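You operate a simulated robot arm through the tools that you are given. There is no shell and no other tool.

Carry out the task below with a simulated two-armed robot. There is one attempt and no reset: what you move stays moved.

TASK
Take the board eraser on the open shelf under the bench with drawers and put it away on the bench before the clip rail. Then put the yellow wheel from the top of the long table on the top of the low cabinet. Then take the white goggles and leave it on top of the brown carton on the top of the long table. Then take the blue brush and leave it on the grey sign. The order counts.

The check looks at the end state, three seconds after you hand in, the way a careful person would. Anything else that was tipped, shoved, dropped, spilled or broken makes it a failure.

THE ROBOT
Two 7-joint arms with four-finger grippers on one trunk, on a base that drives. Base frame: it is fixed to the floor where the robot stands at the start and does not move with it; the origin is under the middle of the robot, x ahead of it, y to its left, z up. Units: mm, rad, N and s.
The left shoulder is at the start at [40, 181, 1080], the right one opposite. With the tool pointing down near the work surface each hand reaches from about 100 to 760 mm from the robot's upright axis, wherever it stands, measured 20 degrees to its own side. Places, roughly: bench before the clip rail [-1600, -7700, 800]; blue brush (13x6x5 cm) [-3600, -9000, 900]; board eraser (10x6x4 cm) [-400, -3500, 500]; carton [-7750, -6250, 1000]; grey sign [-1250, -7000, 750]; top of the low cabinet [-3200, -7100, 600]; white goggles (15x6x3 cm) [-7100, -5000, 900]; yellow wheel (6x6x4 cm) [-7300, -5900, 900]. Payload 3.67 kg a hand.
Tool frame (each hand has its own): the origin (TCP) lies between the finger pads and is the grasp point; the fingertips stand 28 mm ahead of it; z points along the fingers, y is the line along which they close. The gripper opens to 112 mm. The gripper's body begins 73 mm behind the TCP.
Orientation is told as [roll, pitch, yaw] about the base's x, y, z axes, in that order, counted from this pose: with the fingers straight down and closing along the base's y, the tool's x points along the base's -x, its y along +y and its z along -z.

THE INTERFACE
- The arms move only by the tool move_arm. It takes "left_motion", "right_motion" or both (then of equal length, played together; a hand with none holds still); each is a list of rows, each an object of numbers (a shift or turn left out is 0, a gripper value left out holds the last): "x", "y", "z": the shift along the base's x, y, z in cm; "rx", "ry", "rz": the turn, a rotation vector about the base's x, y, z in rad; "gripper": the gripper command, from -1 (fully open) to 1 (shut), values between in proportion. In form: [{"x": .., "y": .., "z": .., "rx": .., "ry": .., "rz": .., "gripper": ..}, ...]. A call has 1 to 20 rows; each row shifts and turns the commanded pose from where the row before left it. Rows are played at 5 a second. More than 50 mm and 0.15 rad between two rows, or a gripper value outside its range, and nothing of the call is played. Where a pose cannot be reached the arm comes as near as it can. A force on the tool above 40 N (or 10 N above the force at the start of the call, whichever is more), or a blocked arm, ends the call early, and 0.2 s more pass. The fingers move at their own pace and stop on an object; they squeeze with about 34 N. The grip force told is the motor's: it shows also when the fingers shut on nothing. Time passes only in rows, and 0.2 s behind the last, so rows that do not move let the fingers close. The reply holds the time, the measured pose of the TCP, the force on the tool along the base axes, the opening and the grip force, in the units named above and with some noise, with the torque about the TCP (base axes, N m) and any sound that the robot's microphone picked up.
- Cameras (640 x 400 px; columns grow to the right, rows downward): "scene" is now at [107.6, -8.3, 1309.6]; the picture's right is [-0.08, -1.00, 0.00], its down [-0.56, 0.04, -0.82] and it looks along [0.82, -0.06, -0.57] (base axes); focal length 289 px, centre (320, 200). "left" rides on the left gripper at [60, 18, -104] in its tool frame; the picture's right is [-0.29, 0.96, 0.00], its down [-0.80, -0.24, -0.55] and it looks along [-0.53, -0.16, 0.83] (tool axes); focal length 234 px, centre (320, 200). "right" rides on the right gripper at [60, -18, -104] in its tool frame; the picture's right is [0.29, 0.96, 0.00], its down [-0.80, 0.24, -0.55] and it looks along [-0.53, 0.16, 0.83] (tool axes); focal length 234 px, centre (320, 200). There is no depth. A picture from a camera that has moved, and an enlarged one, comes with that camera's place and axes in the base frame and with its lens.
- camera(camera): a new picture of that camera. The clock stands still meanwhile.
- slide_trunk(by): slides the trunk up (or, below 0, down) by that many mm; the arms and the scene camera ride with it, the base frame stays. It gives what a move gives, with no picture.
- steer(legs): drives the robot by 1 to 6 legs, each [ahead, left, turn to the left] in mm, mm and rad, along the robot's own axes; the way and the turn of a leg run together, so that a leg with both is an arc; at most 1500 mm and 3.142 rad a leg. The arms and the cameras ride along, it lands a little off, and it stops where it bumps. It gives what a move gives.
- head_to(pan, tilt): turns the head with the scene camera to pan (to the left, within 1.501 rad either way) and tilt (down, from -0.506 to 1.204), counted from straight ahead of the robot. It gives what a move gives.
- close_up(camera, box): a new picture of the part [left, top, right, bottom] of that camera's present view, enlarged. The clock stands still meanwhile.
- finish_job(): hands the job in; it is judged then, once.

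Places have to be worked out from the pictures, the camera data and where the tool is seen. Open the grippers and draw the arms clear of the work before you hand the job in, unless the task says otherwise.

The tools are called after "Call:" as name(argument=value, ...) on one line, values as JSON. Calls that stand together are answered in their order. move_arm: Moves the arms, as the interface text tells. Its arguments: {"type":"object","properties":{"left_motion":{"type":"array"},"right_motion":{"type":"array"}},"required":[]} The other tools are called the same way: slide_trunk (by) slides the trunk up or down; steer (legs) drives the base; head_to (pan, tilt) turns the head that bears the scene camera; camera (camera) takes a picture; close_up (camera, box) takes an enlarged picture of a part of a camera's view; finish_job () hands the job in.

At the start:

```text
t: 0.0
left_ee_pos: [581.7, 212.3, 736.8]
left_ee_rot: [0.001, -0.001, 0.0]
left_force: [0.5, 0.3, -0.9]
left_ft_torque: [0.02, 0.02, 0.0]
left_width: 111.9
left_grasp_force: 0.1
right_ee_pos: [528.5, -250.0, 777.8]
right_ee_rot: [0.002, 0.0, 0.001]
right_force: [0.1, -0.5, 0.0]
right_ft_torque: [-0.02, 0.01, -0.01]
right_width: 111.9
right_grasp_force: 0.0
trunk travel left (down, up): [-200.0, 314.0]
robot x, y, heading: [-1.0, 1.9, -0.006]
head pan, tilt: [-0.077, 0.602]
```

scene: 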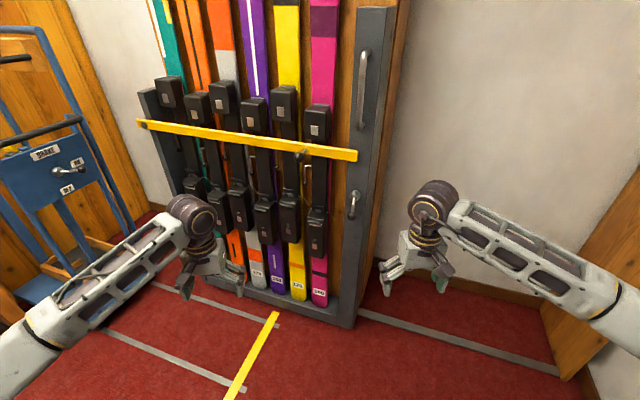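
right: 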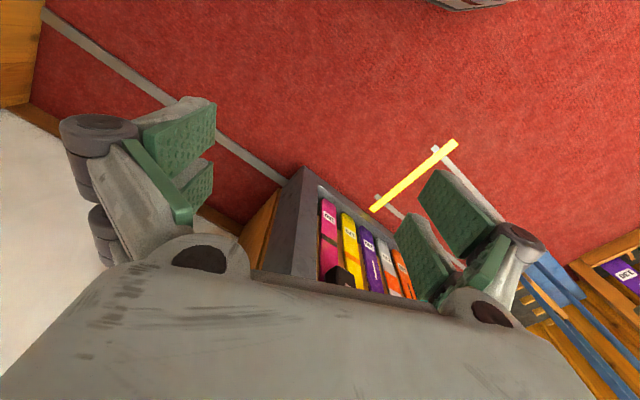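
left: 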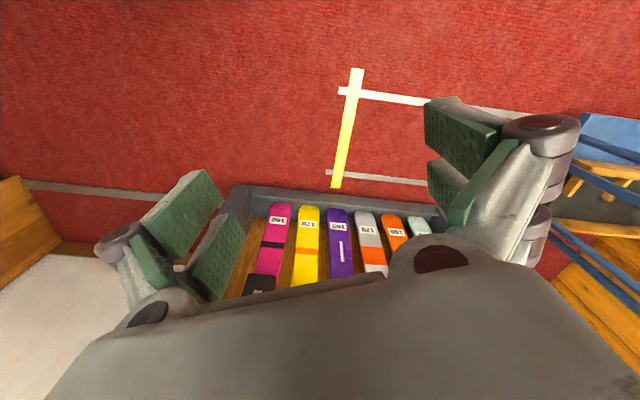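

The start view shows a ski rack ahead; all the work lies behind and to the right. I turn the head right to look over the room before driving.

Call:
head_to(pan=-1.5, tilt=0.3)

Call:
camera(camera="scene")

```text
t: 1.6
left_ee_pos: [581.1, 212.2, 737.1]
left_ee_rot: [-0.001, 0.002, -0.001]
left_force: [0.2, -0.1, -0.7]
left_ft_torque: [0.02, -0.02, -0.04]
left_width: 112.0
left_grasp_force: 0.0
right_ee_pos: [528.3, -249.9, 777.9]
right_ee_rot: [-0.001, -0.001, -0.002]
right_force: [0.1, 0.1, 0.9]
right_ft_torque: [0.02, 0.01, 0.02]
right_width: 111.9
right_grasp_force: 0.1
trunk travel left (down, up): [-200.0, 314.0]
robot x, y, heading: [-1.8, -1.1, -0.001]
head pan, tilt: [-1.499, 0.3]
```

```text
taken
camera scene: at [26.2, -94.7, 1337.3], right [-1.0, -0.07, 0.0], down [-0.02, 0.3, -0.96], along [0.07, -0.95, -0.3], focal length 289 px, centre (320, 200)
```

scene: 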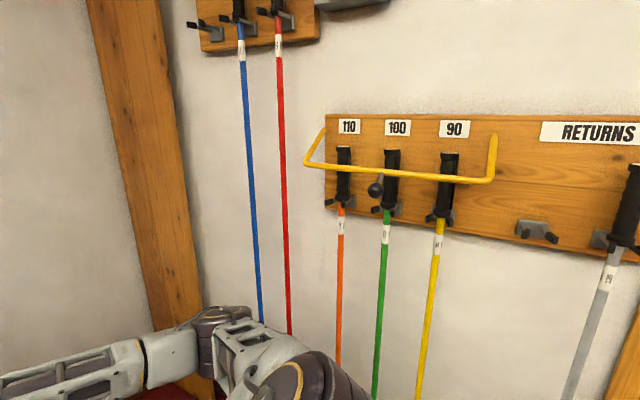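

There's a wall close on the right with ski poles. I look to the left next to find open floor.

Call:
head_to(pan=1.5, tilt=0.3)

Call:
camera(camera="scene")

```text
t: 4.2
left_ee_pos: [581.9, 212.1, 737.4]
left_ee_rot: [0.001, 0.0, -0.003]
left_force: [-0.4, -0.6, 0.1]
left_ft_torque: [-0.02, -0.01, -0.02]
left_width: 111.8
left_grasp_force: 0.2
right_ee_pos: [529.2, -249.6, 778.2]
right_ee_rot: [0.001, 0.001, 0.0]
right_force: [-0.1, -0.5, -0.2]
right_ft_torque: [0.01, -0.01, -0.01]
right_width: 111.8
right_grasp_force: 0.1
trunk travel left (down, up): [-200.0, 314.0]
robot x, y, heading: [-1.0, -3.3, 0.004]
head pan, tilt: [1.499, 0.3]
```

```text
taken
camera scene: at [26.2, 91.6, 1337.3], right [1.0, -0.07, 0.0], down [-0.02, -0.29, -0.96], along [0.07, 0.95, -0.3], focal length 289 px, centre (320, 200)
```

scene: 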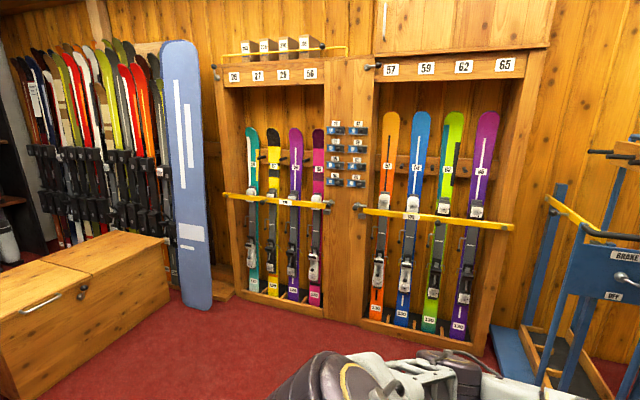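

Open floor lies to the left. Before turning I tuck both hands in towards the trunk so that they don't sweep anything.

Call:
move_arm(left_motion=[{"x": -4, "z": 2}, {"x": -4, "z": 2}, {"x": -4, "z": 2}, {"x": -4, "z": 2}, {"x": -4, "z": 2}, {"x": -4, "z": 2}, {}], right_motion=[{"x": -3.5, "z": 1.5}, {"x": -3.5, "z": 1.5}, {"x": -3.5, "z": 1.5}, {"x": -3.5, "z": 1.5}, {"x": -3.5, "z": 1.5}, {"x": -3, "z": 1.5}, {}])

```text
t: 5.8
left_ee_pos: [342.0, 212.0, 857.0]
left_ee_rot: [-0.001, 0.001, 0.001]
left_force: [0.3, 0.1, 0.3]
left_ft_torque: [0.02, -0.01, 0.0]
left_width: 112.2
left_grasp_force: 0.0
right_ee_pos: [337.9, -252.1, 867.5]
right_ee_rot: [0.001, 0.004, 0.0]
right_force: [0.3, 0.6, 0.7]
right_ft_torque: [-0.02, 0.0, 0.05]
right_width: 111.7
right_grasp_force: 0.1
right hand out of reach, approached as far as the arm can: row 6
trunk travel left (down, up): [-200.0, 314.0]
robot x, y, heading: [3.5, -1.6, 0.001]
head pan, tilt: [1.499, 0.3]
```

Both hands are tucked in at about 340 mm. I turn the robot left by 90 degrees on the spot and look round to what was behind it.

Call:
steer(legs=[[0, 0, 1.57]])

Call:
camera(camera="scene")

```text
t: 10.3
left_ee_pos: [-208.4, 344.4, 857.9]
left_ee_rot: [0.001, -0.001, 1.556]
left_force: [-0.4, -0.1, -0.6]
left_ft_torque: [0.01, -0.03, 0.01]
left_width: 112.1
left_grasp_force: 0.0
right_ee_pos: [254.8, 334.9, 866.8]
right_ee_rot: [0.001, 0.003, 1.559]
right_force: [-0.7, 1.1, -0.7]
right_ft_torque: [0.01, 0.01, 0.01]
right_width: 111.9
right_grasp_force: 0.1
trunk travel left (down, up): [-200.0, 314.0]
robot x, y, heading: [0.5, -3.6, 1.561]
head pan, tilt: [1.499, 0.3]
```

```text
taken
camera scene: at [-93.8, 26.5, 1337.3], right [0.08, 1.0, 0.0], down [0.29, -0.02, -0.96], along [-0.95, 0.08, -0.3], focal length 289 px, centre (320, 200)
```

scene: 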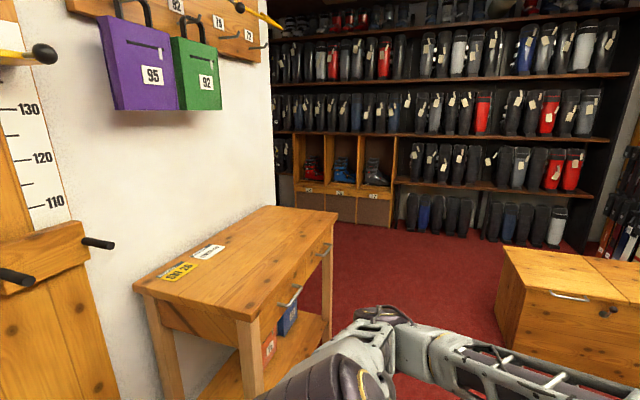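

A desk stands to the far left with a gap between it and a chest; the room opens beyond the wall's end. I turn another 90 degrees to face that way and look.

Call:
steer(legs=[[0, 250, 0], [0, 0, 1.57]])

Call:
head_to(pan=0.3, tilt=0.3)

Call:
camera(camera="scene")

```text
t: 16.4
left_ee_pos: [-597.0, -201.3, 858.1]
left_ee_rot: [0.0, 0.0, 3.118]
left_force: [0.2, -1.3, -0.1]
left_ft_torque: [-0.03, -0.02, 0.01]
left_width: 111.8
left_grasp_force: 0.1
right_ee_pos: [-580.0, 261.5, 866.5]
right_ee_rot: [0.001, 0.005, 3.117]
right_force: [0.2, -1.4, 0.5]
right_ft_torque: [0.01, 0.01, -0.02]
right_width: 112.2
right_grasp_force: 0.1
trunk travel left (down, up): [-200.0, 314.0]
robot x, y, heading: [-247.6, 3.4, 3.118]
head pan, tilt: [1.499, 0.3]
```

```text
t: 17.8
left_ee_pos: [-595.6, -201.9, 857.0]
left_ee_rot: [0.0, 0.001, 3.116]
left_force: [0.6, -0.1, -1.0]
left_ft_torque: [-0.01, 0.03, -0.01]
left_width: 112.3
left_grasp_force: 0.0
right_ee_pos: [-579.4, 261.9, 867.0]
right_ee_rot: [0.001, 0.004, 3.118]
right_force: [-0.2, 0.5, -0.3]
right_ft_torque: [0.0, 0.01, -0.02]
right_width: 112.0
right_grasp_force: 0.0
trunk travel left (down, up): [-200.0, 314.0]
robot x, y, heading: [-246.1, 1.3, 3.119]
head pan, tilt: [0.3, 0.3]
```

```text
taken
camera scene: at [-359.2, -23.4, 1337.3], right [-0.27, 0.96, 0.0], down [0.28, 0.08, -0.96], along [-0.92, -0.26, -0.3], focal length 289 px, centre (320, 200)
```

scene: 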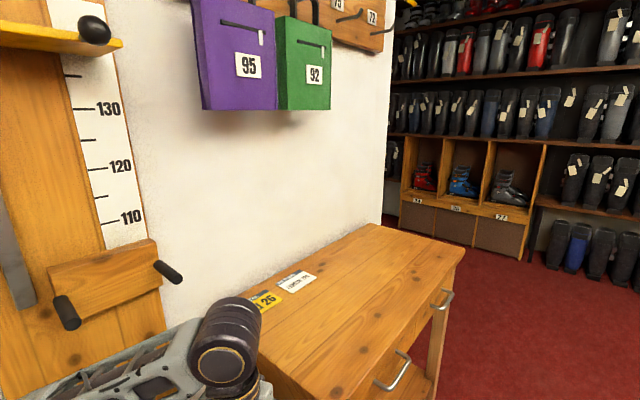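

The wall and desk run slantwise. I look right and down to gauge the gap between the desk and the chest.

Call:
head_to(pan=-0.4, tilt=0.5)

Call:
camera(camera="scene")

```text
t: 18.9
left_ee_pos: [-594.7, -201.9, 858.1]
left_ee_rot: [0.0, 0.0, 3.118]
left_force: [0.1, 0.3, 0.3]
left_ft_torque: [-0.01, -0.01, 0.01]
left_width: 112.0
left_grasp_force: 0.1
right_ee_pos: [-580.1, 261.6, 868.2]
right_ee_rot: [0.0, 0.004, 3.118]
right_force: [0.4, 0.2, 0.5]
right_ft_torque: [0.03, -0.01, 0.0]
right_width: 112.1
right_grasp_force: 0.1
trunk travel left (down, up): [-200.0, 314.0]
robot x, y, heading: [-248.9, 3.2, 3.116]
head pan, tilt: [-0.4, 0.499]
```

```text
taken
camera scene: at [-352.4, 39.5, 1318.9], right [0.41, 0.91, 0.0], down [0.44, -0.2, -0.88], along [-0.8, 0.36, -0.48], focal length 289 px, centre (320, 200)
```

scene: 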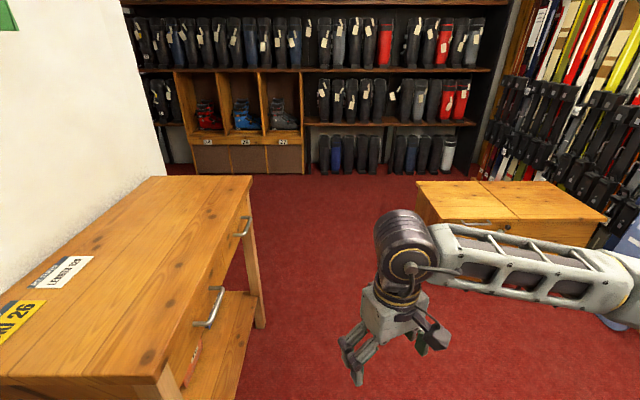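

The room is turned about 0.42 rad from the base frame; the gap between desk and chest is about 0.9 m. I align with the gap's midline and drive through, then look left past the wall's end.

Call:
steer(legs=[[0, 0, -0.4], [0, -130, 0], [1000, 0, 0]])

Call:
head_to(pan=0.6, tilt=0.35)

Call:
camera(camera="scene")

```text
t: 26.4
left_ee_pos: [-1519.8, 483.1, 857.4]
left_ee_rot: [0.001, 0.001, 2.719]
left_force: [0.3, -0.1, -0.3]
left_ft_torque: [0.0, 0.0, 0.03]
left_width: 112.2
left_grasp_force: 0.1
right_ee_pos: [-1325.4, 903.5, 867.3]
right_ee_rot: [-0.001, 0.003, 2.719]
right_force: [-0.1, 0.3, -0.2]
right_ft_torque: [0.03, -0.03, -0.01]
right_width: 112.1
right_grasp_force: 0.1
trunk travel left (down, up): [-200.0, 314.0]
robot x, y, heading: [-1120.5, 536.5, 2.725]
head pan, tilt: [-0.4, 0.499]
```

```text
t: 27.7
left_ee_pos: [-1518.8, 481.9, 858.3]
left_ee_rot: [0.0, 0.001, 2.718]
left_force: [0.3, 0.6, -0.5]
left_ft_torque: [-0.02, 0.01, 0.0]
left_width: 112.0
left_grasp_force: 0.1
right_ee_pos: [-1324.7, 904.9, 866.7]
right_ee_rot: [0.001, 0.003, 2.72]
right_force: [0.2, -0.8, -0.3]
right_ft_torque: [0.01, 0.03, -0.01]
right_width: 111.8
right_grasp_force: 0.0
trunk travel left (down, up): [-200.0, 314.0]
robot x, y, heading: [-1120.0, 535.5, 2.724]
head pan, tilt: [0.6, 0.351]
```

```text
taken
camera scene: at [-1230.9, 526.7, 1332.5], right [-0.18, 0.98, 0.0], down [0.34, 0.06, -0.94], along [-0.92, -0.17, -0.34], focal length 289 px, centre (320, 200)
```

scene: 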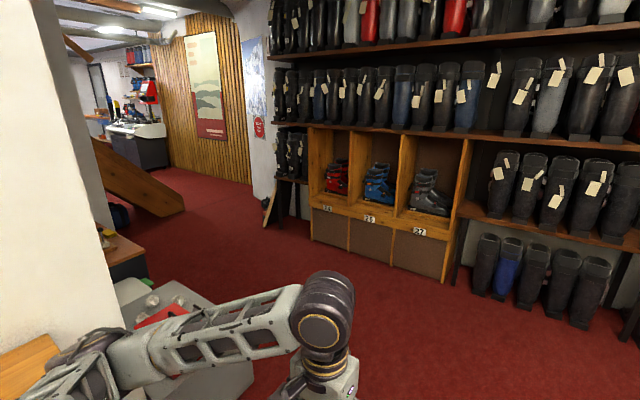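

Beyond the wall's end the shop continues to the left, with some grey unit behind the wall. I drive on another 950 mm and look left.

Call:
steer(legs=[[900, 0, 0]])

Call:
head_to(pan=1.5, tilt=0.45)

Call:
camera(camera="scene")

```text
t: 32.6
left_ee_pos: [-2335.8, 870.1, 859.1]
left_ee_rot: [0.0, 0.0, 2.694]
left_force: [-0.4, -0.9, 0.4]
left_ft_torque: [0.01, 0.02, -0.03]
left_width: 111.7
left_grasp_force: 0.0
right_ee_pos: [-2130.3, 1287.1, 868.4]
right_ee_rot: [0.0, 0.005, 2.696]
right_force: [-0.5, -0.2, 0.6]
right_ft_torque: [0.0, -0.02, 0.0]
right_width: 112.0
right_grasp_force: 0.0
trunk travel left (down, up): [-200.0, 314.0]
robot x, y, heading: [-1931.9, 914.9, 2.697]
head pan, tilt: [0.6, 0.351]
```

```text
t: 33.8
left_ee_pos: [-2335.0, 869.4, 858.2]
left_ee_rot: [0.0, 0.0, 2.694]
left_force: [-0.1, 0.4, 0.5]
left_ft_torque: [-0.01, 0.03, -0.01]
left_width: 111.7
left_grasp_force: 0.0
right_ee_pos: [-2129.6, 1285.8, 867.1]
right_ee_rot: [-0.001, 0.004, 2.695]
right_force: [-1.6, -0.2, 0.1]
right_ft_torque: [0.0, -0.01, -0.02]
right_width: 111.8
right_grasp_force: 0.1
trunk travel left (down, up): [-200.0, 314.0]
robot x, y, heading: [-1934.9, 913.0, 2.694]
head pan, tilt: [1.499, 0.45]
```

```text
taken
camera scene: at [-1998.7, 841.4, 1323.4], right [-0.87, 0.5, 0.0], down [0.22, 0.38, -0.9], along [-0.45, -0.78, -0.44], focal length 289 px, centre (320, 200)
```

scene: 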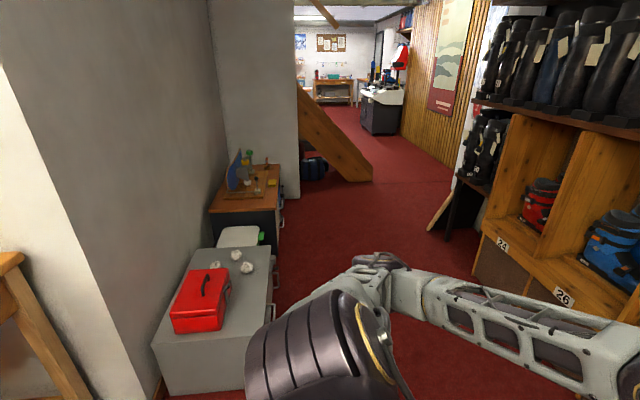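

I see a corridor with a grey cabinet and a wooden-topped one on its left, and a sloping plank further on. I turn left to face along the corridor and look again.

Call:
steer(legs=[[150, 0, 0], [0, 0, 1.55]])

Call:
head_to(pan=0.0, tilt=0.35)

Call:
camera(camera="scene")

```text
t: 39.3
left_ee_pos: [-2046.0, 578.2, 857.7]
left_ee_rot: [0.002, -0.001, -2.062]
left_force: [0.4, -0.3, 0.1]
left_ft_torque: [0.01, -0.01, 0.03]
left_width: 112.0
left_grasp_force: 0.0
right_ee_pos: [-2452.3, 800.6, 867.0]
right_ee_rot: [-0.001, 0.004, -2.061]
right_force: [0.0, 0.4, -0.3]
right_ft_torque: [-0.03, -0.01, -0.02]
right_width: 111.9
right_grasp_force: 0.1
trunk travel left (down, up): [-200.0, 314.0]
robot x, y, heading: [-2071.8, 980.5, -2.061]
head pan, tilt: [1.499, 0.45]
```

```text
t: 40.9
left_ee_pos: [-2046.2, 578.6, 856.6]
left_ee_rot: [0.0, -0.001, -2.061]
left_force: [-0.1, 0.5, 0.3]
left_ft_torque: [0.02, 0.02, -0.02]
left_width: 111.8
left_grasp_force: 0.0
right_ee_pos: [-2452.1, 800.9, 866.5]
right_ee_rot: [0.001, 0.003, -2.06]
right_force: [0.6, 0.1, -0.5]
right_ft_torque: [0.02, 0.02, 0.01]
right_width: 111.9
right_grasp_force: 0.0
trunk travel left (down, up): [-200.0, 314.0]
robot x, y, heading: [-2070.8, 979.3, -2.057]
head pan, tilt: [0.0, 0.351]
```

```text
taken
camera scene: at [-2126.4, 878.9, 1332.5], right [-0.88, 0.47, 0.0], down [0.16, 0.3, -0.94], along [-0.44, -0.83, -0.34], focal length 289 px, centre (320, 200)
```

scene: 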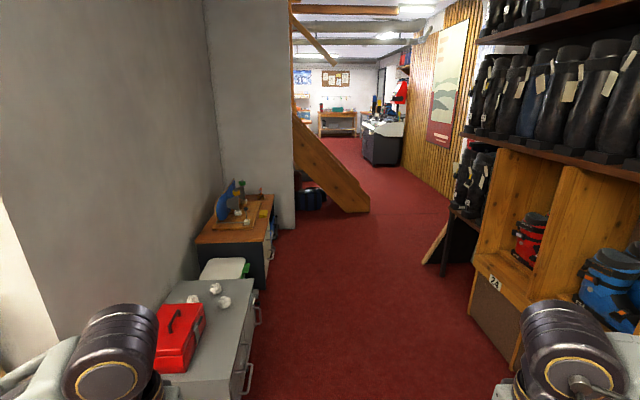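

The corridor runs along about (-0.41,-0.91). I line up with it, shift to its middle and drive about 2.4 m, stopping ahead of the sloping plank.

Call:
steer(legs=[[0, 0, 0.065], [0, -400, 0], [1300, 0, 0], [1100, 0, 0]])

Call:
camera(camera="scene")

```text
t: 45.6
left_ee_pos: [-2464.9, 591.0, 858.7]
left_ee_rot: [0.0, -0.003, -2.016]
left_force: [0.3, -0.1, -0.8]
left_ft_torque: [0.0, -0.01, -0.04]
left_width: 112.0
left_grasp_force: 0.0
right_ee_pos: [-2882.6, 797.6, 867.1]
right_ee_rot: [-0.004, 0.006, -2.025]
right_force: [-0.5, -0.8, 0.3]
right_ft_torque: [0.0, -0.01, 0.03]
right_width: 112.0
right_grasp_force: 0.0
trunk travel left (down, up): [-200.0, 314.0]
robot x, y, heading: [-2510.4, 993.5, -2.021]
head pan, tilt: [0.0, 0.351]
stopped in leg 3: the robot was blocked; the commanded pose is now the measured one
```

```text
taken
camera scene: at [-2557.0, 890.1, 1332.9], right [-0.9, 0.43, 0.0], down [0.15, 0.31, -0.94], along [-0.41, -0.85, -0.34], focal length 289 px, centre (320, 200)
```

scene: 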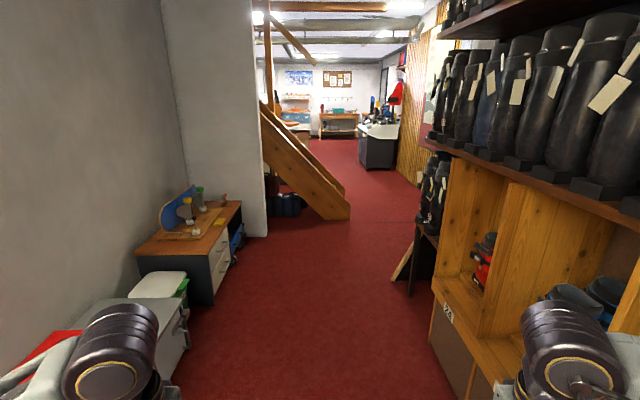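

The drive was blocked after about 0.15 m, though both hands look clear. I tilt the head down and look at the floor right ahead and to the sides.

Call:
head_to(pan=0.0, tilt=1.1)

Call:
camera(camera="scene")

Call:
head_to(pan=-1.3, tilt=0.7)

Call:
camera(camera="scene")

Call:
head_to(pan=1.3, tilt=0.7)

Call:
camera(camera="scene")

```text
t: 46.7
left_ee_pos: [-2462.7, 593.3, 859.0]
left_ee_rot: [0.001, -0.005, -2.015]
left_force: [-0.4, -0.2, -0.7]
left_ft_torque: [-0.04, -0.01, -0.01]
left_width: 112.3
left_grasp_force: 0.0
right_ee_pos: [-2881.5, 798.9, 867.0]
right_ee_rot: [-0.002, 0.004, -2.021]
right_force: [1.0, -0.1, 0.0]
right_ft_torque: [0.01, 0.0, -0.01]
right_width: 111.7
right_grasp_force: 0.2
trunk travel left (down, up): [-200.0, 314.0]
robot x, y, heading: [-2511.8, 990.8, -2.017]
head pan, tilt: [0.0, 1.1]
```

```text
taken
camera scene: at [-2543.6, 918.8, 1271.6], right [-0.9, 0.43, 0.0], down [0.38, 0.8, -0.46], along [-0.2, -0.41, -0.89], focal length 289 px, centre (320, 200)
```

scene: 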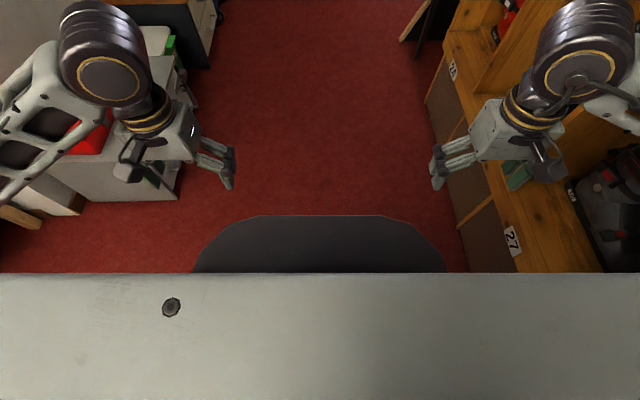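

```text
t: 48.2
left_ee_pos: [-2462.4, 594.6, 860.3]
left_ee_rot: [-0.001, -0.005, -2.012]
left_force: [0.1, 0.1, -0.7]
left_ft_torque: [-0.03, -0.01, 0.0]
left_width: 112.5
left_grasp_force: 0.1
right_ee_pos: [-2881.7, 797.9, 866.7]
right_ee_rot: [-0.005, 0.004, -2.02]
right_force: [-0.1, 0.4, -0.1]
right_ft_torque: [0.03, 0.01, -0.02]
right_width: 112.1
right_grasp_force: 0.1
trunk travel left (down, up): [-200.0, 314.0]
robot x, y, heading: [-2509.6, 992.0, -2.016]
head pan, tilt: [-1.3, 0.7]
```

```text
taken
camera scene: at [-2599.9, 990.9, 1301.4], right [0.17, 0.98, 0.0], down [0.63, -0.11, -0.77], along [-0.76, 0.13, -0.64], focal length 289 px, centre (320, 200)
```

scene: 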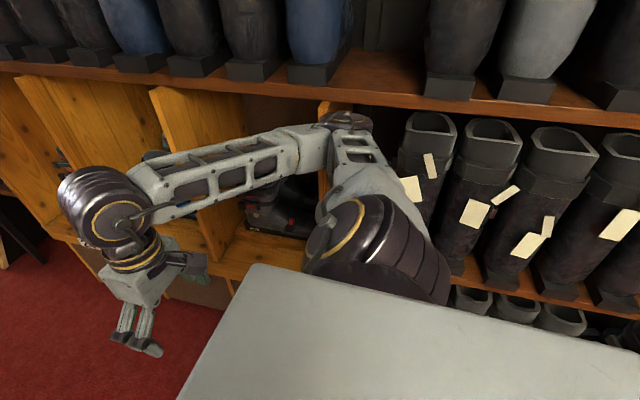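

```text
t: 50.5
left_ee_pos: [-2463.6, 593.1, 859.4]
left_ee_rot: [0.0, -0.003, -2.015]
left_force: [-0.4, -0.2, 0.3]
left_ft_torque: [-0.01, -0.04, -0.03]
left_width: 111.8
left_grasp_force: 0.1
right_ee_pos: [-2881.5, 799.7, 867.0]
right_ee_rot: [-0.003, 0.002, -2.022]
right_force: [-0.1, 0.0, -0.6]
right_ft_torque: [-0.02, -0.01, -0.02]
right_width: 112.2
right_grasp_force: 0.0
trunk travel left (down, up): [-200.0, 314.0]
robot x, y, heading: [-2509.7, 991.9, -2.012]
head pan, tilt: [1.3, 0.7]
```

```text
taken
camera scene: at [-2452.1, 920.4, 1301.3], right [-0.66, -0.75, 0.0], down [-0.49, 0.42, -0.77], along [0.58, -0.5, -0.64], focal length 289 px, centre (320, 200)
```

scene: 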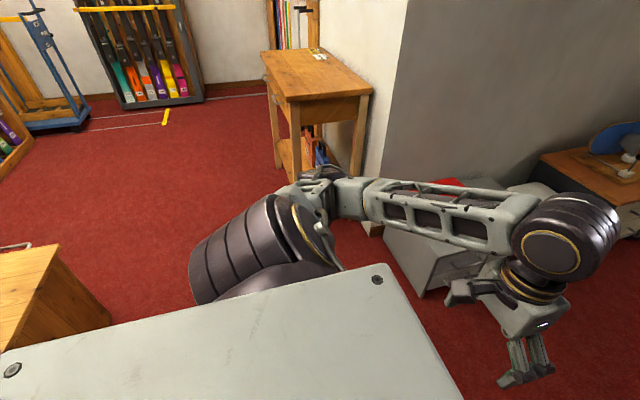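

The right elbow sticks out into the boot-shelf compartments at the side; that is what blocked it. I back off slightly, slide left, and then stretch the arms forward so that the elbows stand out less.

Call:
steer(legs=[[-35, 0, 0], [0, 150, 0]])

Call:
head_to(pan=-1.3, tilt=0.7)

Call:
camera(camera="scene")

```text
t: 52.4
left_ee_pos: [-2314.9, 558.3, 857.6]
left_ee_rot: [-0.003, 0.001, -2.007]
left_force: [0.8, -0.2, 0.3]
left_ft_torque: [0.01, 0.04, -0.02]
left_width: 112.0
left_grasp_force: 0.1
right_ee_pos: [-2734.5, 763.3, 866.4]
right_ee_rot: [-0.005, 0.008, -2.013]
right_force: [0.0, 0.2, -0.7]
right_ft_torque: [0.02, 0.04, 0.01]
right_width: 111.8
right_grasp_force: 0.0
trunk travel left (down, up): [-200.0, 314.0]
robot x, y, heading: [-2361.6, 959.4, -2.007]
head pan, tilt: [1.3, 0.7]
```

```text
t: 54.7
left_ee_pos: [-2316.5, 558.6, 856.6]
left_ee_rot: [0.0, 0.0, -2.007]
left_force: [-0.8, 0.1, 0.4]
left_ft_torque: [-0.01, 0.0, -0.01]
left_width: 112.0
left_grasp_force: 0.1
right_ee_pos: [-2737.8, 763.4, 865.4]
right_ee_rot: [-0.004, 0.008, -2.015]
right_force: [-0.1, 0.1, -0.6]
right_ft_torque: [0.04, -0.02, 0.03]
right_width: 111.8
right_grasp_force: 0.1
trunk travel left (down, up): [-200.0, 314.0]
robot x, y, heading: [-2363.9, 962.6, -2.01]
head pan, tilt: [-1.3, 0.7]
```

```text
taken
camera scene: at [-2457.0, 954.6, 1301.2], right [0.17, 0.99, 0.0], down [0.64, -0.11, -0.76], along [-0.75, 0.13, -0.64], focal length 289 px, centre (320, 200)
```

scene: 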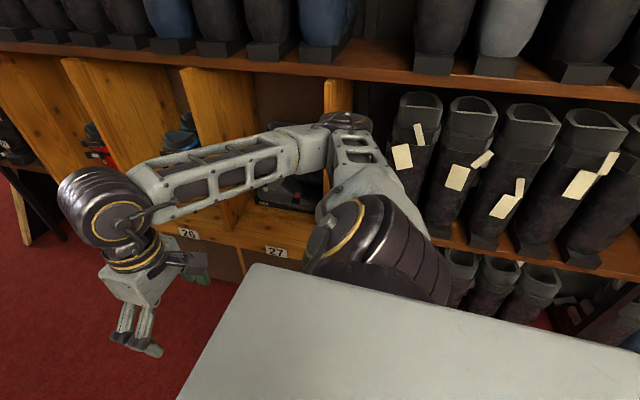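

The elbow is still close to the divider. I slide left another 100 mm and stretch both hands forward by 24 cm to draw the elbows in.

Call:
steer(legs=[[0, 100, 0]])

Call:
move_arm(left_motion=[{"x": -1.7, "y": -3.6}, {"x": -1.7, "y": -3.6}, {"x": -1.7, "y": -3.6}, {"x": -1.7, "y": -3.6}, {"x": -1.7, "y": -3.6}, {"x": -1.7, "y": -3.6}, {}], right_motion=[{"x": -1.7, "y": -3.6}, {"x": -1.7, "y": -3.6}, {"x": -1.7, "y": -3.6}, {"x": -1.7, "y": -3.6}, {"x": -1.7, "y": -3.6}, {"x": -1.7, "y": -3.6}, {}])

Call:
camera(camera="scene")

```text
t: 55.9
left_ee_pos: [-2222.1, 516.0, 857.0]
left_ee_rot: [-0.002, 0.0, -2.008]
left_force: [0.4, 0.0, 0.9]
left_ft_torque: [0.03, 0.05, -0.01]
left_width: 112.3
left_grasp_force: 0.1
right_ee_pos: [-2642.9, 718.0, 866.5]
right_ee_rot: [-0.005, 0.007, -2.013]
right_force: [-0.2, -0.2, 0.1]
right_ft_torque: [0.01, 0.02, 0.03]
right_width: 111.8
right_grasp_force: 0.2
trunk travel left (down, up): [-200.0, 314.0]
robot x, y, heading: [-2273.9, 915.4, -2.006]
head pan, tilt: [-1.3, 0.7]
```

```text
t: 57.5
left_ee_pos: [-2328.4, 301.3, 859.6]
left_ee_rot: [-0.001, 0.001, -2.01]
left_force: [0.3, -0.1, 0.0]
left_ft_torque: [-0.01, 0.02, 0.04]
left_width: 111.9
left_grasp_force: 0.0
right_ee_pos: [-2746.2, 503.5, 865.6]
right_ee_rot: [-0.003, 0.005, -2.014]
right_force: [0.6, 0.8, 1.1]
right_ft_torque: [-0.05, 0.0, -0.02]
right_width: 111.9
right_grasp_force: 0.0
trunk travel left (down, up): [-200.0, 314.0]
robot x, y, heading: [-2265.8, 917.9, -2.004]
head pan, tilt: [-1.3, 0.7]
```

```text
taken
camera scene: at [-2364.0, 912.6, 1301.2], right [0.17, 0.99, 0.0], down [0.63, -0.11, -0.77], along [-0.75, 0.13, -0.64], focal length 289 px, centre (320, 200)
```

scene: 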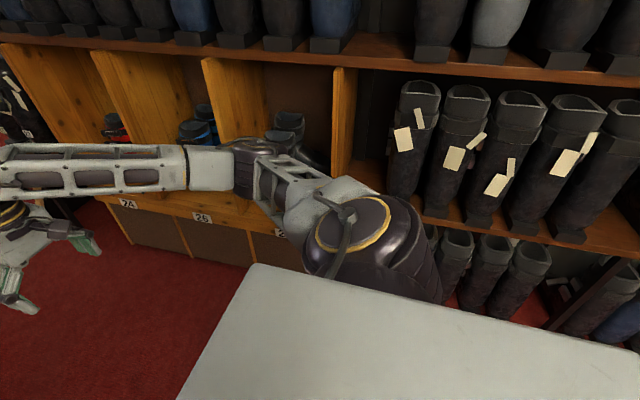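

The elbows are now drawn in. I shift 150 mm right to clear the left cabinets and drive down the corridor to just short of the sloping plank.

Call:
steer(legs=[[0, -150, 0], [1300, 0, 0], [1050, 0, 0]])

Call:
head_to(pan=0, tilt=0.4)

Call:
camera(camera="scene")

```text
t: 69.8
left_ee_pos: [-3432.2, -1726.0, 857.8]
left_ee_rot: [0.005, 0.004, -1.991]
left_force: [0.1, 0.2, -0.1]
left_ft_torque: [0.0, -0.01, 0.03]
left_width: 112.3
left_grasp_force: 0.0
right_ee_pos: [-3855.4, -1538.3, 865.6]
right_ee_rot: [0.0, 0.006, -1.989]
right_force: [-0.1, -1.0, -0.5]
right_ft_torque: [-0.02, 0.0, 0.0]
right_width: 111.7
right_grasp_force: 0.0
trunk travel left (down, up): [-200.0, 314.0]
robot x, y, heading: [-3394.4, -1114.9, -1.982]
head pan, tilt: [-1.3, 0.7]
stopped in leg 3: the robot was blocked; the commanded pose is now the measured one
```

```text
t: 71.3
left_ee_pos: [-3432.4, -1725.2, 856.8]
left_ee_rot: [0.004, 0.004, -1.988]
left_force: [0.8, -0.1, 0.0]
left_ft_torque: [0.0, 0.01, -0.03]
left_width: 111.9
left_grasp_force: 0.1
right_ee_pos: [-3856.4, -1538.4, 866.2]
right_ee_rot: [-0.003, 0.005, -1.987]
right_force: [0.8, 0.1, 0.8]
right_ft_torque: [0.01, 0.02, 0.01]
right_width: 111.9
right_grasp_force: 0.0
trunk travel left (down, up): [-200.0, 314.0]
robot x, y, heading: [-3390.0, -1116.5, -1.984]
head pan, tilt: [0.0, 0.4]
```

```text
taken
camera scene: at [-3437.1, -1214.0, 1328.4], right [-0.92, 0.4, 0.0], down [0.16, 0.35, -0.92], along [-0.37, -0.85, -0.39], focal length 289 px, centre (320, 200)
```

scene: 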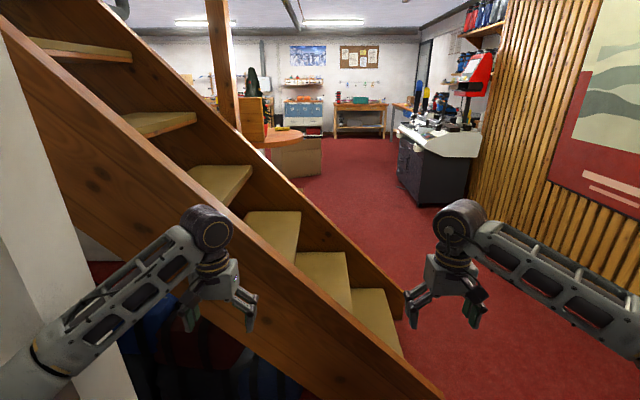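

The left hand/forearm came up against the staircase. I look right to see the shelf's end and leaning board before sidestepping.

Call:
head_to(pan=-1.1, tilt=0.6)

Call:
camera(camera="scene")

Call:
head_to(pan=1.0, tilt=0.6)

Call:
camera(camera="scene")

```text
t: 72.6
left_ee_pos: [-3430.9, -1725.9, 856.2]
left_ee_rot: [0.004, 0.003, -1.988]
left_force: [0.1, -0.8, 0.3]
left_ft_torque: [-0.01, 0.01, -0.01]
left_width: 112.0
left_grasp_force: 0.1
right_ee_pos: [-3855.2, -1538.8, 865.4]
right_ee_rot: [0.0, 0.006, -1.989]
right_force: [-0.3, -0.3, 0.6]
right_ft_torque: [0.01, -0.01, 0.0]
right_width: 112.2
right_grasp_force: 0.0
trunk travel left (down, up): [-200.0, 314.0]
robot x, y, heading: [-3389.6, -1113.8, -1.983]
head pan, tilt: [-1.1, 0.6]
```

```text
taken
camera scene: at [-3488.1, -1134.5, 1309.8], right [-0.06, 1.0, 0.0], down [0.56, 0.03, -0.82], along [-0.82, -0.05, -0.57], focal length 289 px, centre (320, 200)
```

scene: 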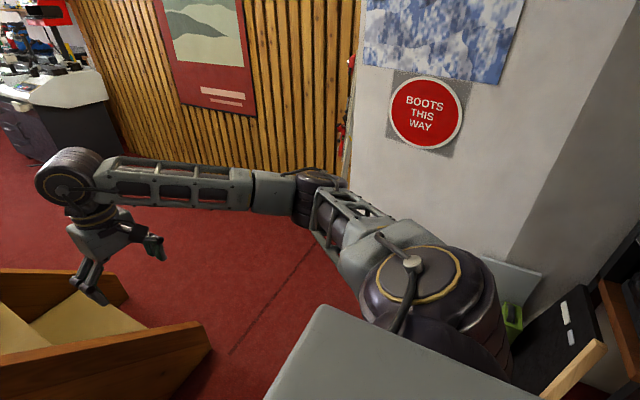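

```text
t: 74.6
left_ee_pos: [-3431.1, -1725.4, 855.7]
left_ee_rot: [0.003, 0.004, -1.987]
left_force: [-0.6, -0.5, -0.1]
left_ft_torque: [0.01, -0.02, 0.0]
left_width: 111.9
left_grasp_force: 0.0
right_ee_pos: [-3854.5, -1538.0, 865.9]
right_ee_rot: [0.0, 0.006, -1.989]
right_force: [-0.6, -0.1, 0.6]
right_ft_torque: [-0.01, 0.03, 0.01]
right_width: 112.0
right_grasp_force: 0.2
trunk travel left (down, up): [-200.0, 314.0]
robot x, y, heading: [-3390.5, -1114.2, -1.982]
head pan, tilt: [1.0, 0.6]
```

```text
taken
camera scene: at [-3350.9, -1202.8, 1310.2], right [-0.83, -0.55, 0.0], down [-0.31, 0.47, -0.83], along [0.46, -0.69, -0.56], focal length 289 px, centre (320, 200)
```

scene: 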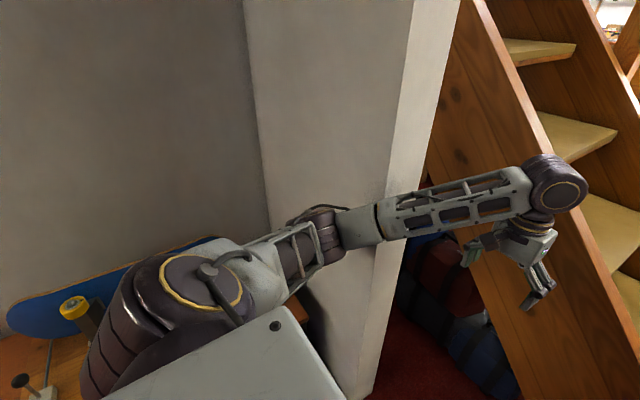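

The left elbow merely touched the pillar at the partition's end. The gap between stair foot (u≈3160) and slatted wall (u≈4400) is about 1.2 m; I sidestep right, go ahead a little, then sidestep on into the gap's middle.

Call:
steer(legs=[[-20, -250, 0], [330, 0, 0], [0, -800, 0]])

Call:
head_to(pan=0.3, tilt=0.7)

Call:
camera(camera="scene")

```text
t: 81.3
left_ee_pos: [-4340.3, -1704.8, 849.4]
left_ee_rot: [-0.007, 0.012, -2.044]
left_force: [0.2, 1.3, -0.2]
left_ft_torque: [-0.01, -0.01, -0.03]
left_width: 111.7
left_grasp_force: 0.1
right_ee_pos: [-4737.3, -1504.5, 865.7]
right_ee_rot: [0.002, 0.01, -2.014]
right_force: [-0.2, -0.4, 0.5]
right_ft_torque: [0.01, -0.03, 0.01]
right_width: 111.8
right_grasp_force: 0.0
trunk travel left (down, up): [-200.0, 314.0]
robot x, y, heading: [-4268.0, -1089.1, -2.041]
head pan, tilt: [1.0, 0.6]
stopped in leg 3: the robot was blocked; the commanded pose is now the measured one
```

```text
t: 82.3
left_ee_pos: [-4340.8, -1706.1, 846.5]
left_ee_rot: [-0.01, 0.016, -2.043]
left_force: [-0.5, -0.7, 0.0]
left_ft_torque: [-0.02, 0.0, 0.0]
left_width: 112.0
left_grasp_force: 0.0
right_ee_pos: [-4740.2, -1503.7, 862.5]
right_ee_rot: [-0.002, 0.016, -2.021]
right_force: [-0.3, 0.9, -0.1]
right_ft_torque: [-0.03, 0.02, 0.04]
right_width: 112.1
right_grasp_force: 0.1
trunk travel left (down, up): [-200.0, 314.0]
robot x, y, heading: [-4273.3, -1087.7, -2.045]
head pan, tilt: [0.3, 0.7]
```

```text
taken
camera scene: at [-4286.9, -1203.3, 1300.2], right [-0.99, 0.17, 0.01], down [0.1, 0.64, -0.76], along [-0.13, -0.75, -0.65], focal length 289 px, centre (320, 200)
```

scene: 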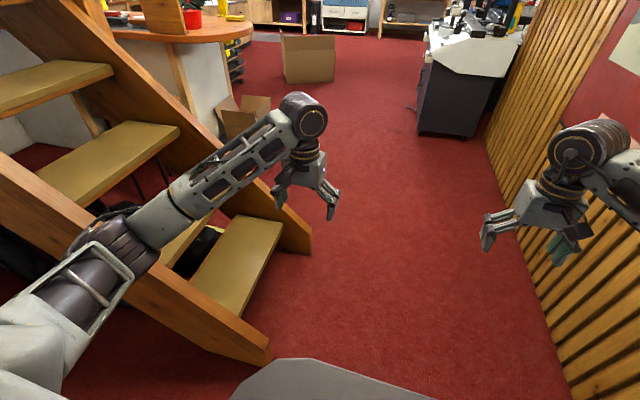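

Blocked again partway in the sidestep. I look right to see what it touches.

Call:
head_to(pan=-1.3, tilt=0.75)

Call:
camera(camera="scene")

Call:
head_to(pan=-0.6, tilt=0.9)

Call:
camera(camera="scene")

```text
t: 84.0
left_ee_pos: [-4341.3, -1706.3, 847.3]
left_ee_rot: [-0.008, 0.018, -2.045]
left_force: [0.6, 0.5, 0.6]
left_ft_torque: [-0.03, 0.02, 0.0]
left_width: 112.0
left_grasp_force: 0.0
right_ee_pos: [-4740.3, -1502.9, 863.3]
right_ee_rot: [-0.002, 0.015, -2.019]
right_force: [0.9, 0.2, 0.1]
right_ft_torque: [0.03, 0.03, 0.0]
right_width: 111.9
right_grasp_force: 0.0
trunk travel left (down, up): [-200.0, 314.0]
robot x, y, heading: [-4268.3, -1086.0, -2.036]
head pan, tilt: [-1.3, 0.75]
```

```text
taken
camera scene: at [-4354.2, -1103.3, 1297.5], right [0.2, 0.98, 0.01], down [0.66, -0.13, -0.74], along [-0.72, 0.15, -0.68], focal length 289 px, centre (320, 200)
```

scene: 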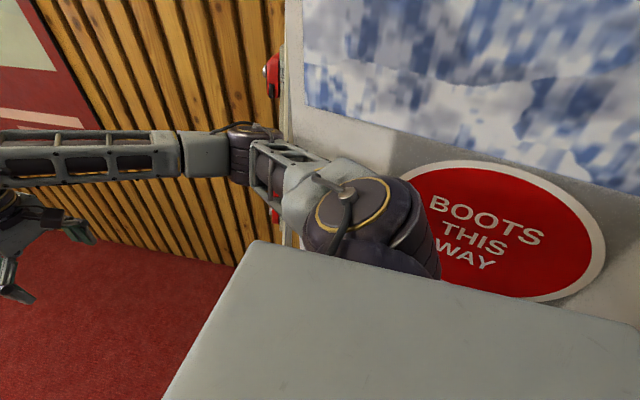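

```text
t: 85.1
left_ee_pos: [-4342.3, -1706.7, 847.1]
left_ee_rot: [-0.01, 0.015, -2.044]
left_force: [-0.5, 0.4, -0.6]
left_ft_torque: [0.0, 0.0, 0.01]
left_width: 111.8
left_grasp_force: 0.1
right_ee_pos: [-4738.4, -1502.5, 863.2]
right_ee_rot: [-0.002, 0.016, -2.019]
right_force: [0.2, 0.5, -0.2]
right_ft_torque: [0.03, -0.01, -0.02]
right_width: 111.7
right_grasp_force: 0.1
trunk travel left (down, up): [-200.0, 314.0]
robot x, y, heading: [-4272.3, -1086.7, -2.042]
head pan, tilt: [-0.6, 0.901]
```

```text
taken
camera scene: at [-4339.3, -1155.6, 1284.9], right [-0.48, 0.88, 0.01], down [0.68, 0.38, -0.62], along [-0.55, -0.29, -0.78], focal length 289 px, centre (320, 200)
```

scene: 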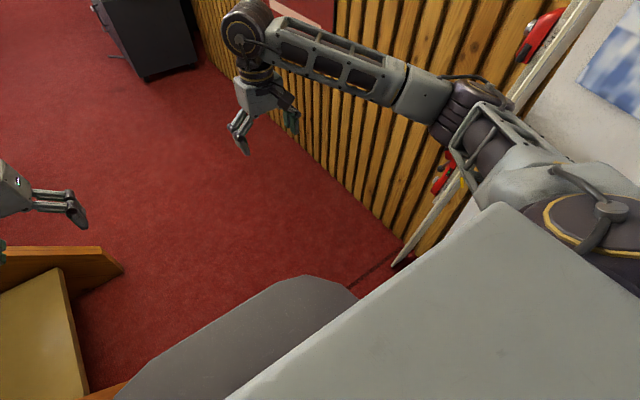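

The right elbow reaches about 600 mm out and met the white post. I'll free it by sliding left, then turn left 0.75 rad so the elbow swings out of the way and slip diagonally through the gap.

Call:
steer(legs=[[0, 130, 0], [0, 0, 0.75]])

Call:
head_to(pan=-1.0, tilt=0.8)

Call:
camera(camera="scene")

```text
t: 88.6
left_ee_pos: [-3795.0, -1644.3, 851.8]
left_ee_rot: [0.002, 0.01, -1.293]
left_force: [-0.3, 0.5, -0.1]
left_ft_torque: [0.01, 0.0, 0.02]
left_width: 111.9
left_grasp_force: 0.0
right_ee_pos: [-4227.4, -1766.7, 863.7]
right_ee_rot: [0.006, 0.011, -1.27]
right_force: [0.4, 0.7, 0.0]
right_ft_torque: [0.0, 0.0, 0.03]
right_width: 112.1
right_grasp_force: 0.1
trunk travel left (down, up): [-200.0, 314.0]
robot x, y, heading: [-4157.7, -1144.5, -1.287]
head pan, tilt: [-0.6, 0.901]
```

```text
t: 89.4
left_ee_pos: [-3795.2, -1646.1, 852.4]
left_ee_rot: [0.001, 0.008, -1.294]
left_force: [-0.3, -0.2, 0.2]
left_ft_torque: [0.0, -0.02, 0.02]
left_width: 111.9
left_grasp_force: 0.1
right_ee_pos: [-4225.6, -1767.7, 863.8]
right_ee_rot: [0.006, 0.009, -1.27]
right_force: [0.6, -0.2, 0.3]
right_ft_torque: [-0.01, 0.02, 0.01]
right_width: 112.0
right_grasp_force: 0.1
trunk travel left (down, up): [-200.0, 314.0]
robot x, y, heading: [-4162.7, -1144.0, -1.288]
head pan, tilt: [-1.0, 0.799]
```

```text
taken
camera scene: at [-4204.8, -1228.2, 1292.9], right [-0.75, 0.66, 0.0], down [0.47, 0.54, -0.7], along [-0.46, -0.53, -0.72], focal length 289 px, centre (320, 200)
```

scene: 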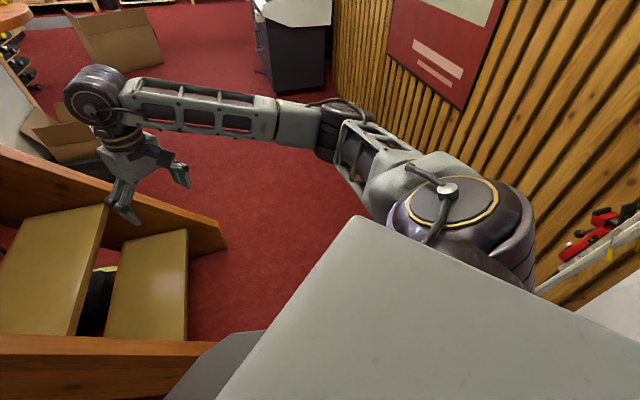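

The elbow is now swung clear of the post. I slide toward the gap's middle (u≈3655) and then glide along the corridor past the stair foot.

Call:
steer(legs=[[-218, -255, 0], [765, -644, 0], [612, -515, 0]])

Call:
head_to(pan=0.3, tilt=0.5)

Call:
camera(camera="scene")

```text
t: 90.9
left_ee_pos: [-3937.1, -1594.0, 852.8]
left_ee_rot: [0.009, 0.012, -1.303]
left_force: [-0.8, -0.2, 0.3]
left_ft_torque: [0.02, -0.09, -0.03]
left_width: 112.1
left_grasp_force: 0.2
right_ee_pos: [-4369.3, -1711.7, 863.3]
right_ee_rot: [0.013, 0.009, -1.282]
right_force: [-1.1, 0.1, 0.3]
right_ft_torque: [-0.04, -0.1, 0.02]
right_width: 112.1
right_grasp_force: 0.1
trunk travel left (down, up): [-200.0, 314.0]
robot x, y, heading: [-4289.6, -1096.2, -1.3]
head pan, tilt: [-1.0, 0.799]
stopped in leg 1: the robot was blocked; the commanded pose is now the measured one
```

```text
t: 92.4
left_ee_pos: [-3931.9, -1594.5, 850.8]
left_ee_rot: [0.005, 0.014, -1.302]
left_force: [-1.2, 1.0, 0.1]
left_ft_torque: [0.02, -0.01, 0.01]
left_width: 112.1
left_grasp_force: 0.1
right_ee_pos: [-4364.7, -1711.0, 864.1]
right_ee_rot: [0.007, 0.01, -1.28]
right_force: [0.7, 1.2, -0.2]
right_ft_torque: [-0.04, 0.0, 0.0]
right_width: 111.8
right_grasp_force: 0.0
trunk travel left (down, up): [-200.0, 314.0]
robot x, y, heading: [-4292.2, -1093.5, -1.305]
head pan, tilt: [0.3, 0.499]
```

```text
taken
camera scene: at [-4235.7, -1190.4, 1318.8], right [-0.84, -0.54, 0.0], down [-0.26, 0.4, -0.88], along [0.47, -0.74, -0.48], focal length 289 px, centre (320, 200)
```

scene: 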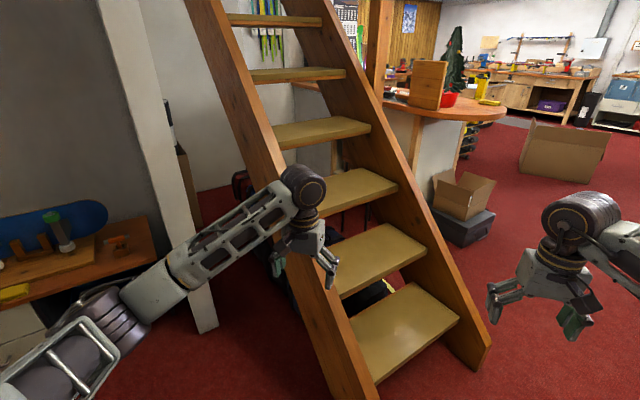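

Blocked at the same place, so it's something else at the right side, likely at floor level. I look down to the right and right-rear.

Call:
head_to(pan=-1.5, tilt=0.6)

Call:
camera(camera="scene")

Call:
head_to(pan=-1.5, tilt=1.15)

Call:
camera(camera="scene")

```text
t: 94.2
left_ee_pos: [-3932.0, -1594.6, 851.3]
left_ee_rot: [0.006, 0.014, -1.304]
left_force: [0.8, 0.2, 0.3]
left_ft_torque: [-0.01, 0.02, 0.02]
left_width: 111.8
left_grasp_force: 0.0
right_ee_pos: [-4363.6, -1712.2, 862.9]
right_ee_rot: [0.008, 0.011, -1.281]
right_force: [-0.1, -0.1, -0.4]
right_ft_torque: [0.02, -0.02, 0.03]
right_width: 111.9
right_grasp_force: 0.0
trunk travel left (down, up): [-200.0, 314.0]
robot x, y, heading: [-4288.5, -1091.7, -1.305]
head pan, tilt: [-1.499, 0.6]
```

```text
taken
camera scene: at [-4368.0, -1143.4, 1309.8], right [-0.34, 0.94, 0.0], down [0.53, 0.19, -0.83], along [-0.78, -0.28, -0.56], focal length 289 px, centre (320, 200)
```

scene: 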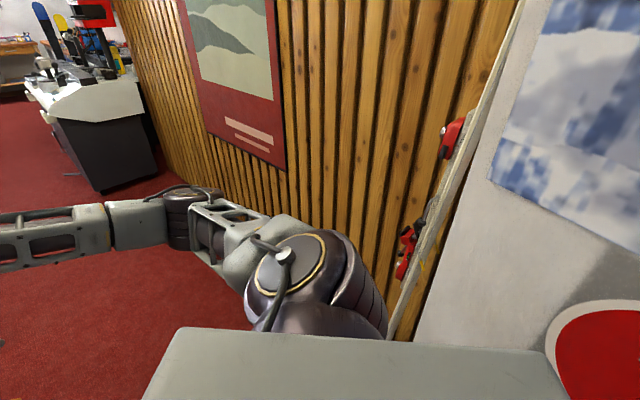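

```text
t: 95.1
left_ee_pos: [-3932.8, -1594.8, 850.8]
left_ee_rot: [0.005, 0.015, -1.302]
left_force: [0.9, 0.7, 0.6]
left_ft_torque: [0.01, -0.01, -0.01]
left_width: 112.0
left_grasp_force: 0.0
right_ee_pos: [-4363.9, -1711.7, 863.0]
right_ee_rot: [0.01, 0.011, -1.28]
right_force: [-0.4, -0.1, -0.2]
right_ft_torque: [0.0, -0.01, -0.01]
right_width: 112.1
right_grasp_force: 0.1
trunk travel left (down, up): [-200.0, 314.0]
robot x, y, heading: [-4288.9, -1092.6, -1.297]
head pan, tilt: [-1.499, 1.15]
```

```text
taken
camera scene: at [-4340.9, -1133.6, 1268.1], right [-0.34, 0.94, 0.0], down [0.86, 0.31, -0.41], along [-0.39, -0.14, -0.91], focal length 289 px, centre (320, 200)
```

scene: 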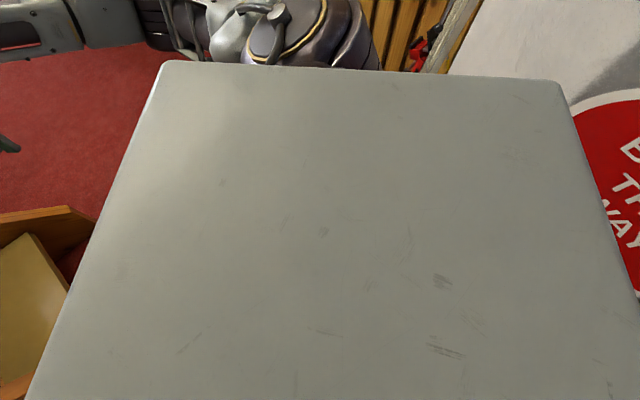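

Triangulating the sign shows the white wall is slanted and nearer than I thought: base (radius ≈ 415 mm) touches it. I'll step away from it, glide parallel to it past the stair corner, then go on down the aisle.

Call:
steer(legs=[[57, 17, 0], [137, -343, 0], [84, -287, 0], [718, -545, 0]])

Call:
head_to(pan=0.3, tilt=0.4)

Call:
camera(camera="scene")

```text
t: 104.1
left_ee_pos: [-4795.3, -2870.4, 851.2]
left_ee_rot: [0.004, 0.016, -1.311]
left_force: [-0.4, 0.2, 0.3]
left_ft_torque: [0.02, 0.0, 0.03]
left_width: 111.6
left_grasp_force: 0.2
right_ee_pos: [-5229.3, -2981.6, 862.8]
right_ee_rot: [0.008, 0.01, -1.288]
right_force: [0.3, 0.4, 0.4]
right_ft_torque: [-0.01, 0.04, 0.01]
right_width: 112.1
right_grasp_force: 0.0
trunk travel left (down, up): [-200.0, 314.0]
robot x, y, heading: [-5148.4, -2361.9, -1.308]
head pan, tilt: [-1.499, 1.15]
```

```text
t: 105.9
left_ee_pos: [-4794.9, -2869.5, 851.1]
left_ee_rot: [0.005, 0.016, -1.312]
left_force: [0.2, 0.1, -0.5]
left_ft_torque: [-0.02, 0.0, 0.01]
left_width: 112.0
left_grasp_force: 0.0
right_ee_pos: [-5228.7, -2983.4, 863.8]
right_ee_rot: [0.009, 0.01, -1.289]
right_force: [0.3, 0.0, 0.5]
right_ft_torque: [-0.03, 0.0, 0.01]
right_width: 112.1
right_grasp_force: 0.0
trunk travel left (down, up): [-200.0, 314.0]
robot x, y, heading: [-5149.7, -2364.1, -1.307]
head pan, tilt: [0.3, 0.4]
```

```text
taken
camera scene: at [-5094.1, -2463.7, 1328.0], right [-0.85, -0.53, 0.0], down [-0.21, 0.33, -0.92], along [0.49, -0.78, -0.39], focal length 289 px, centre (320, 200)
```

scene: 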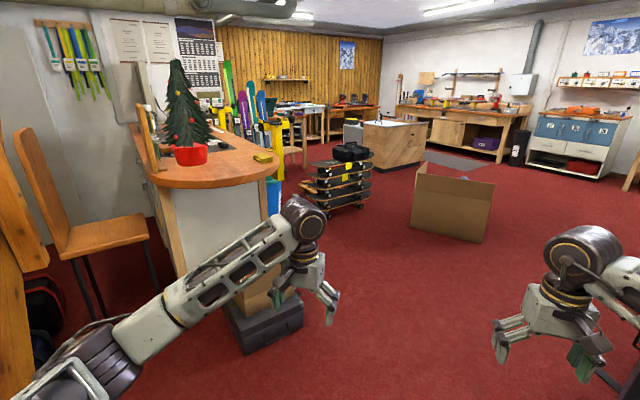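

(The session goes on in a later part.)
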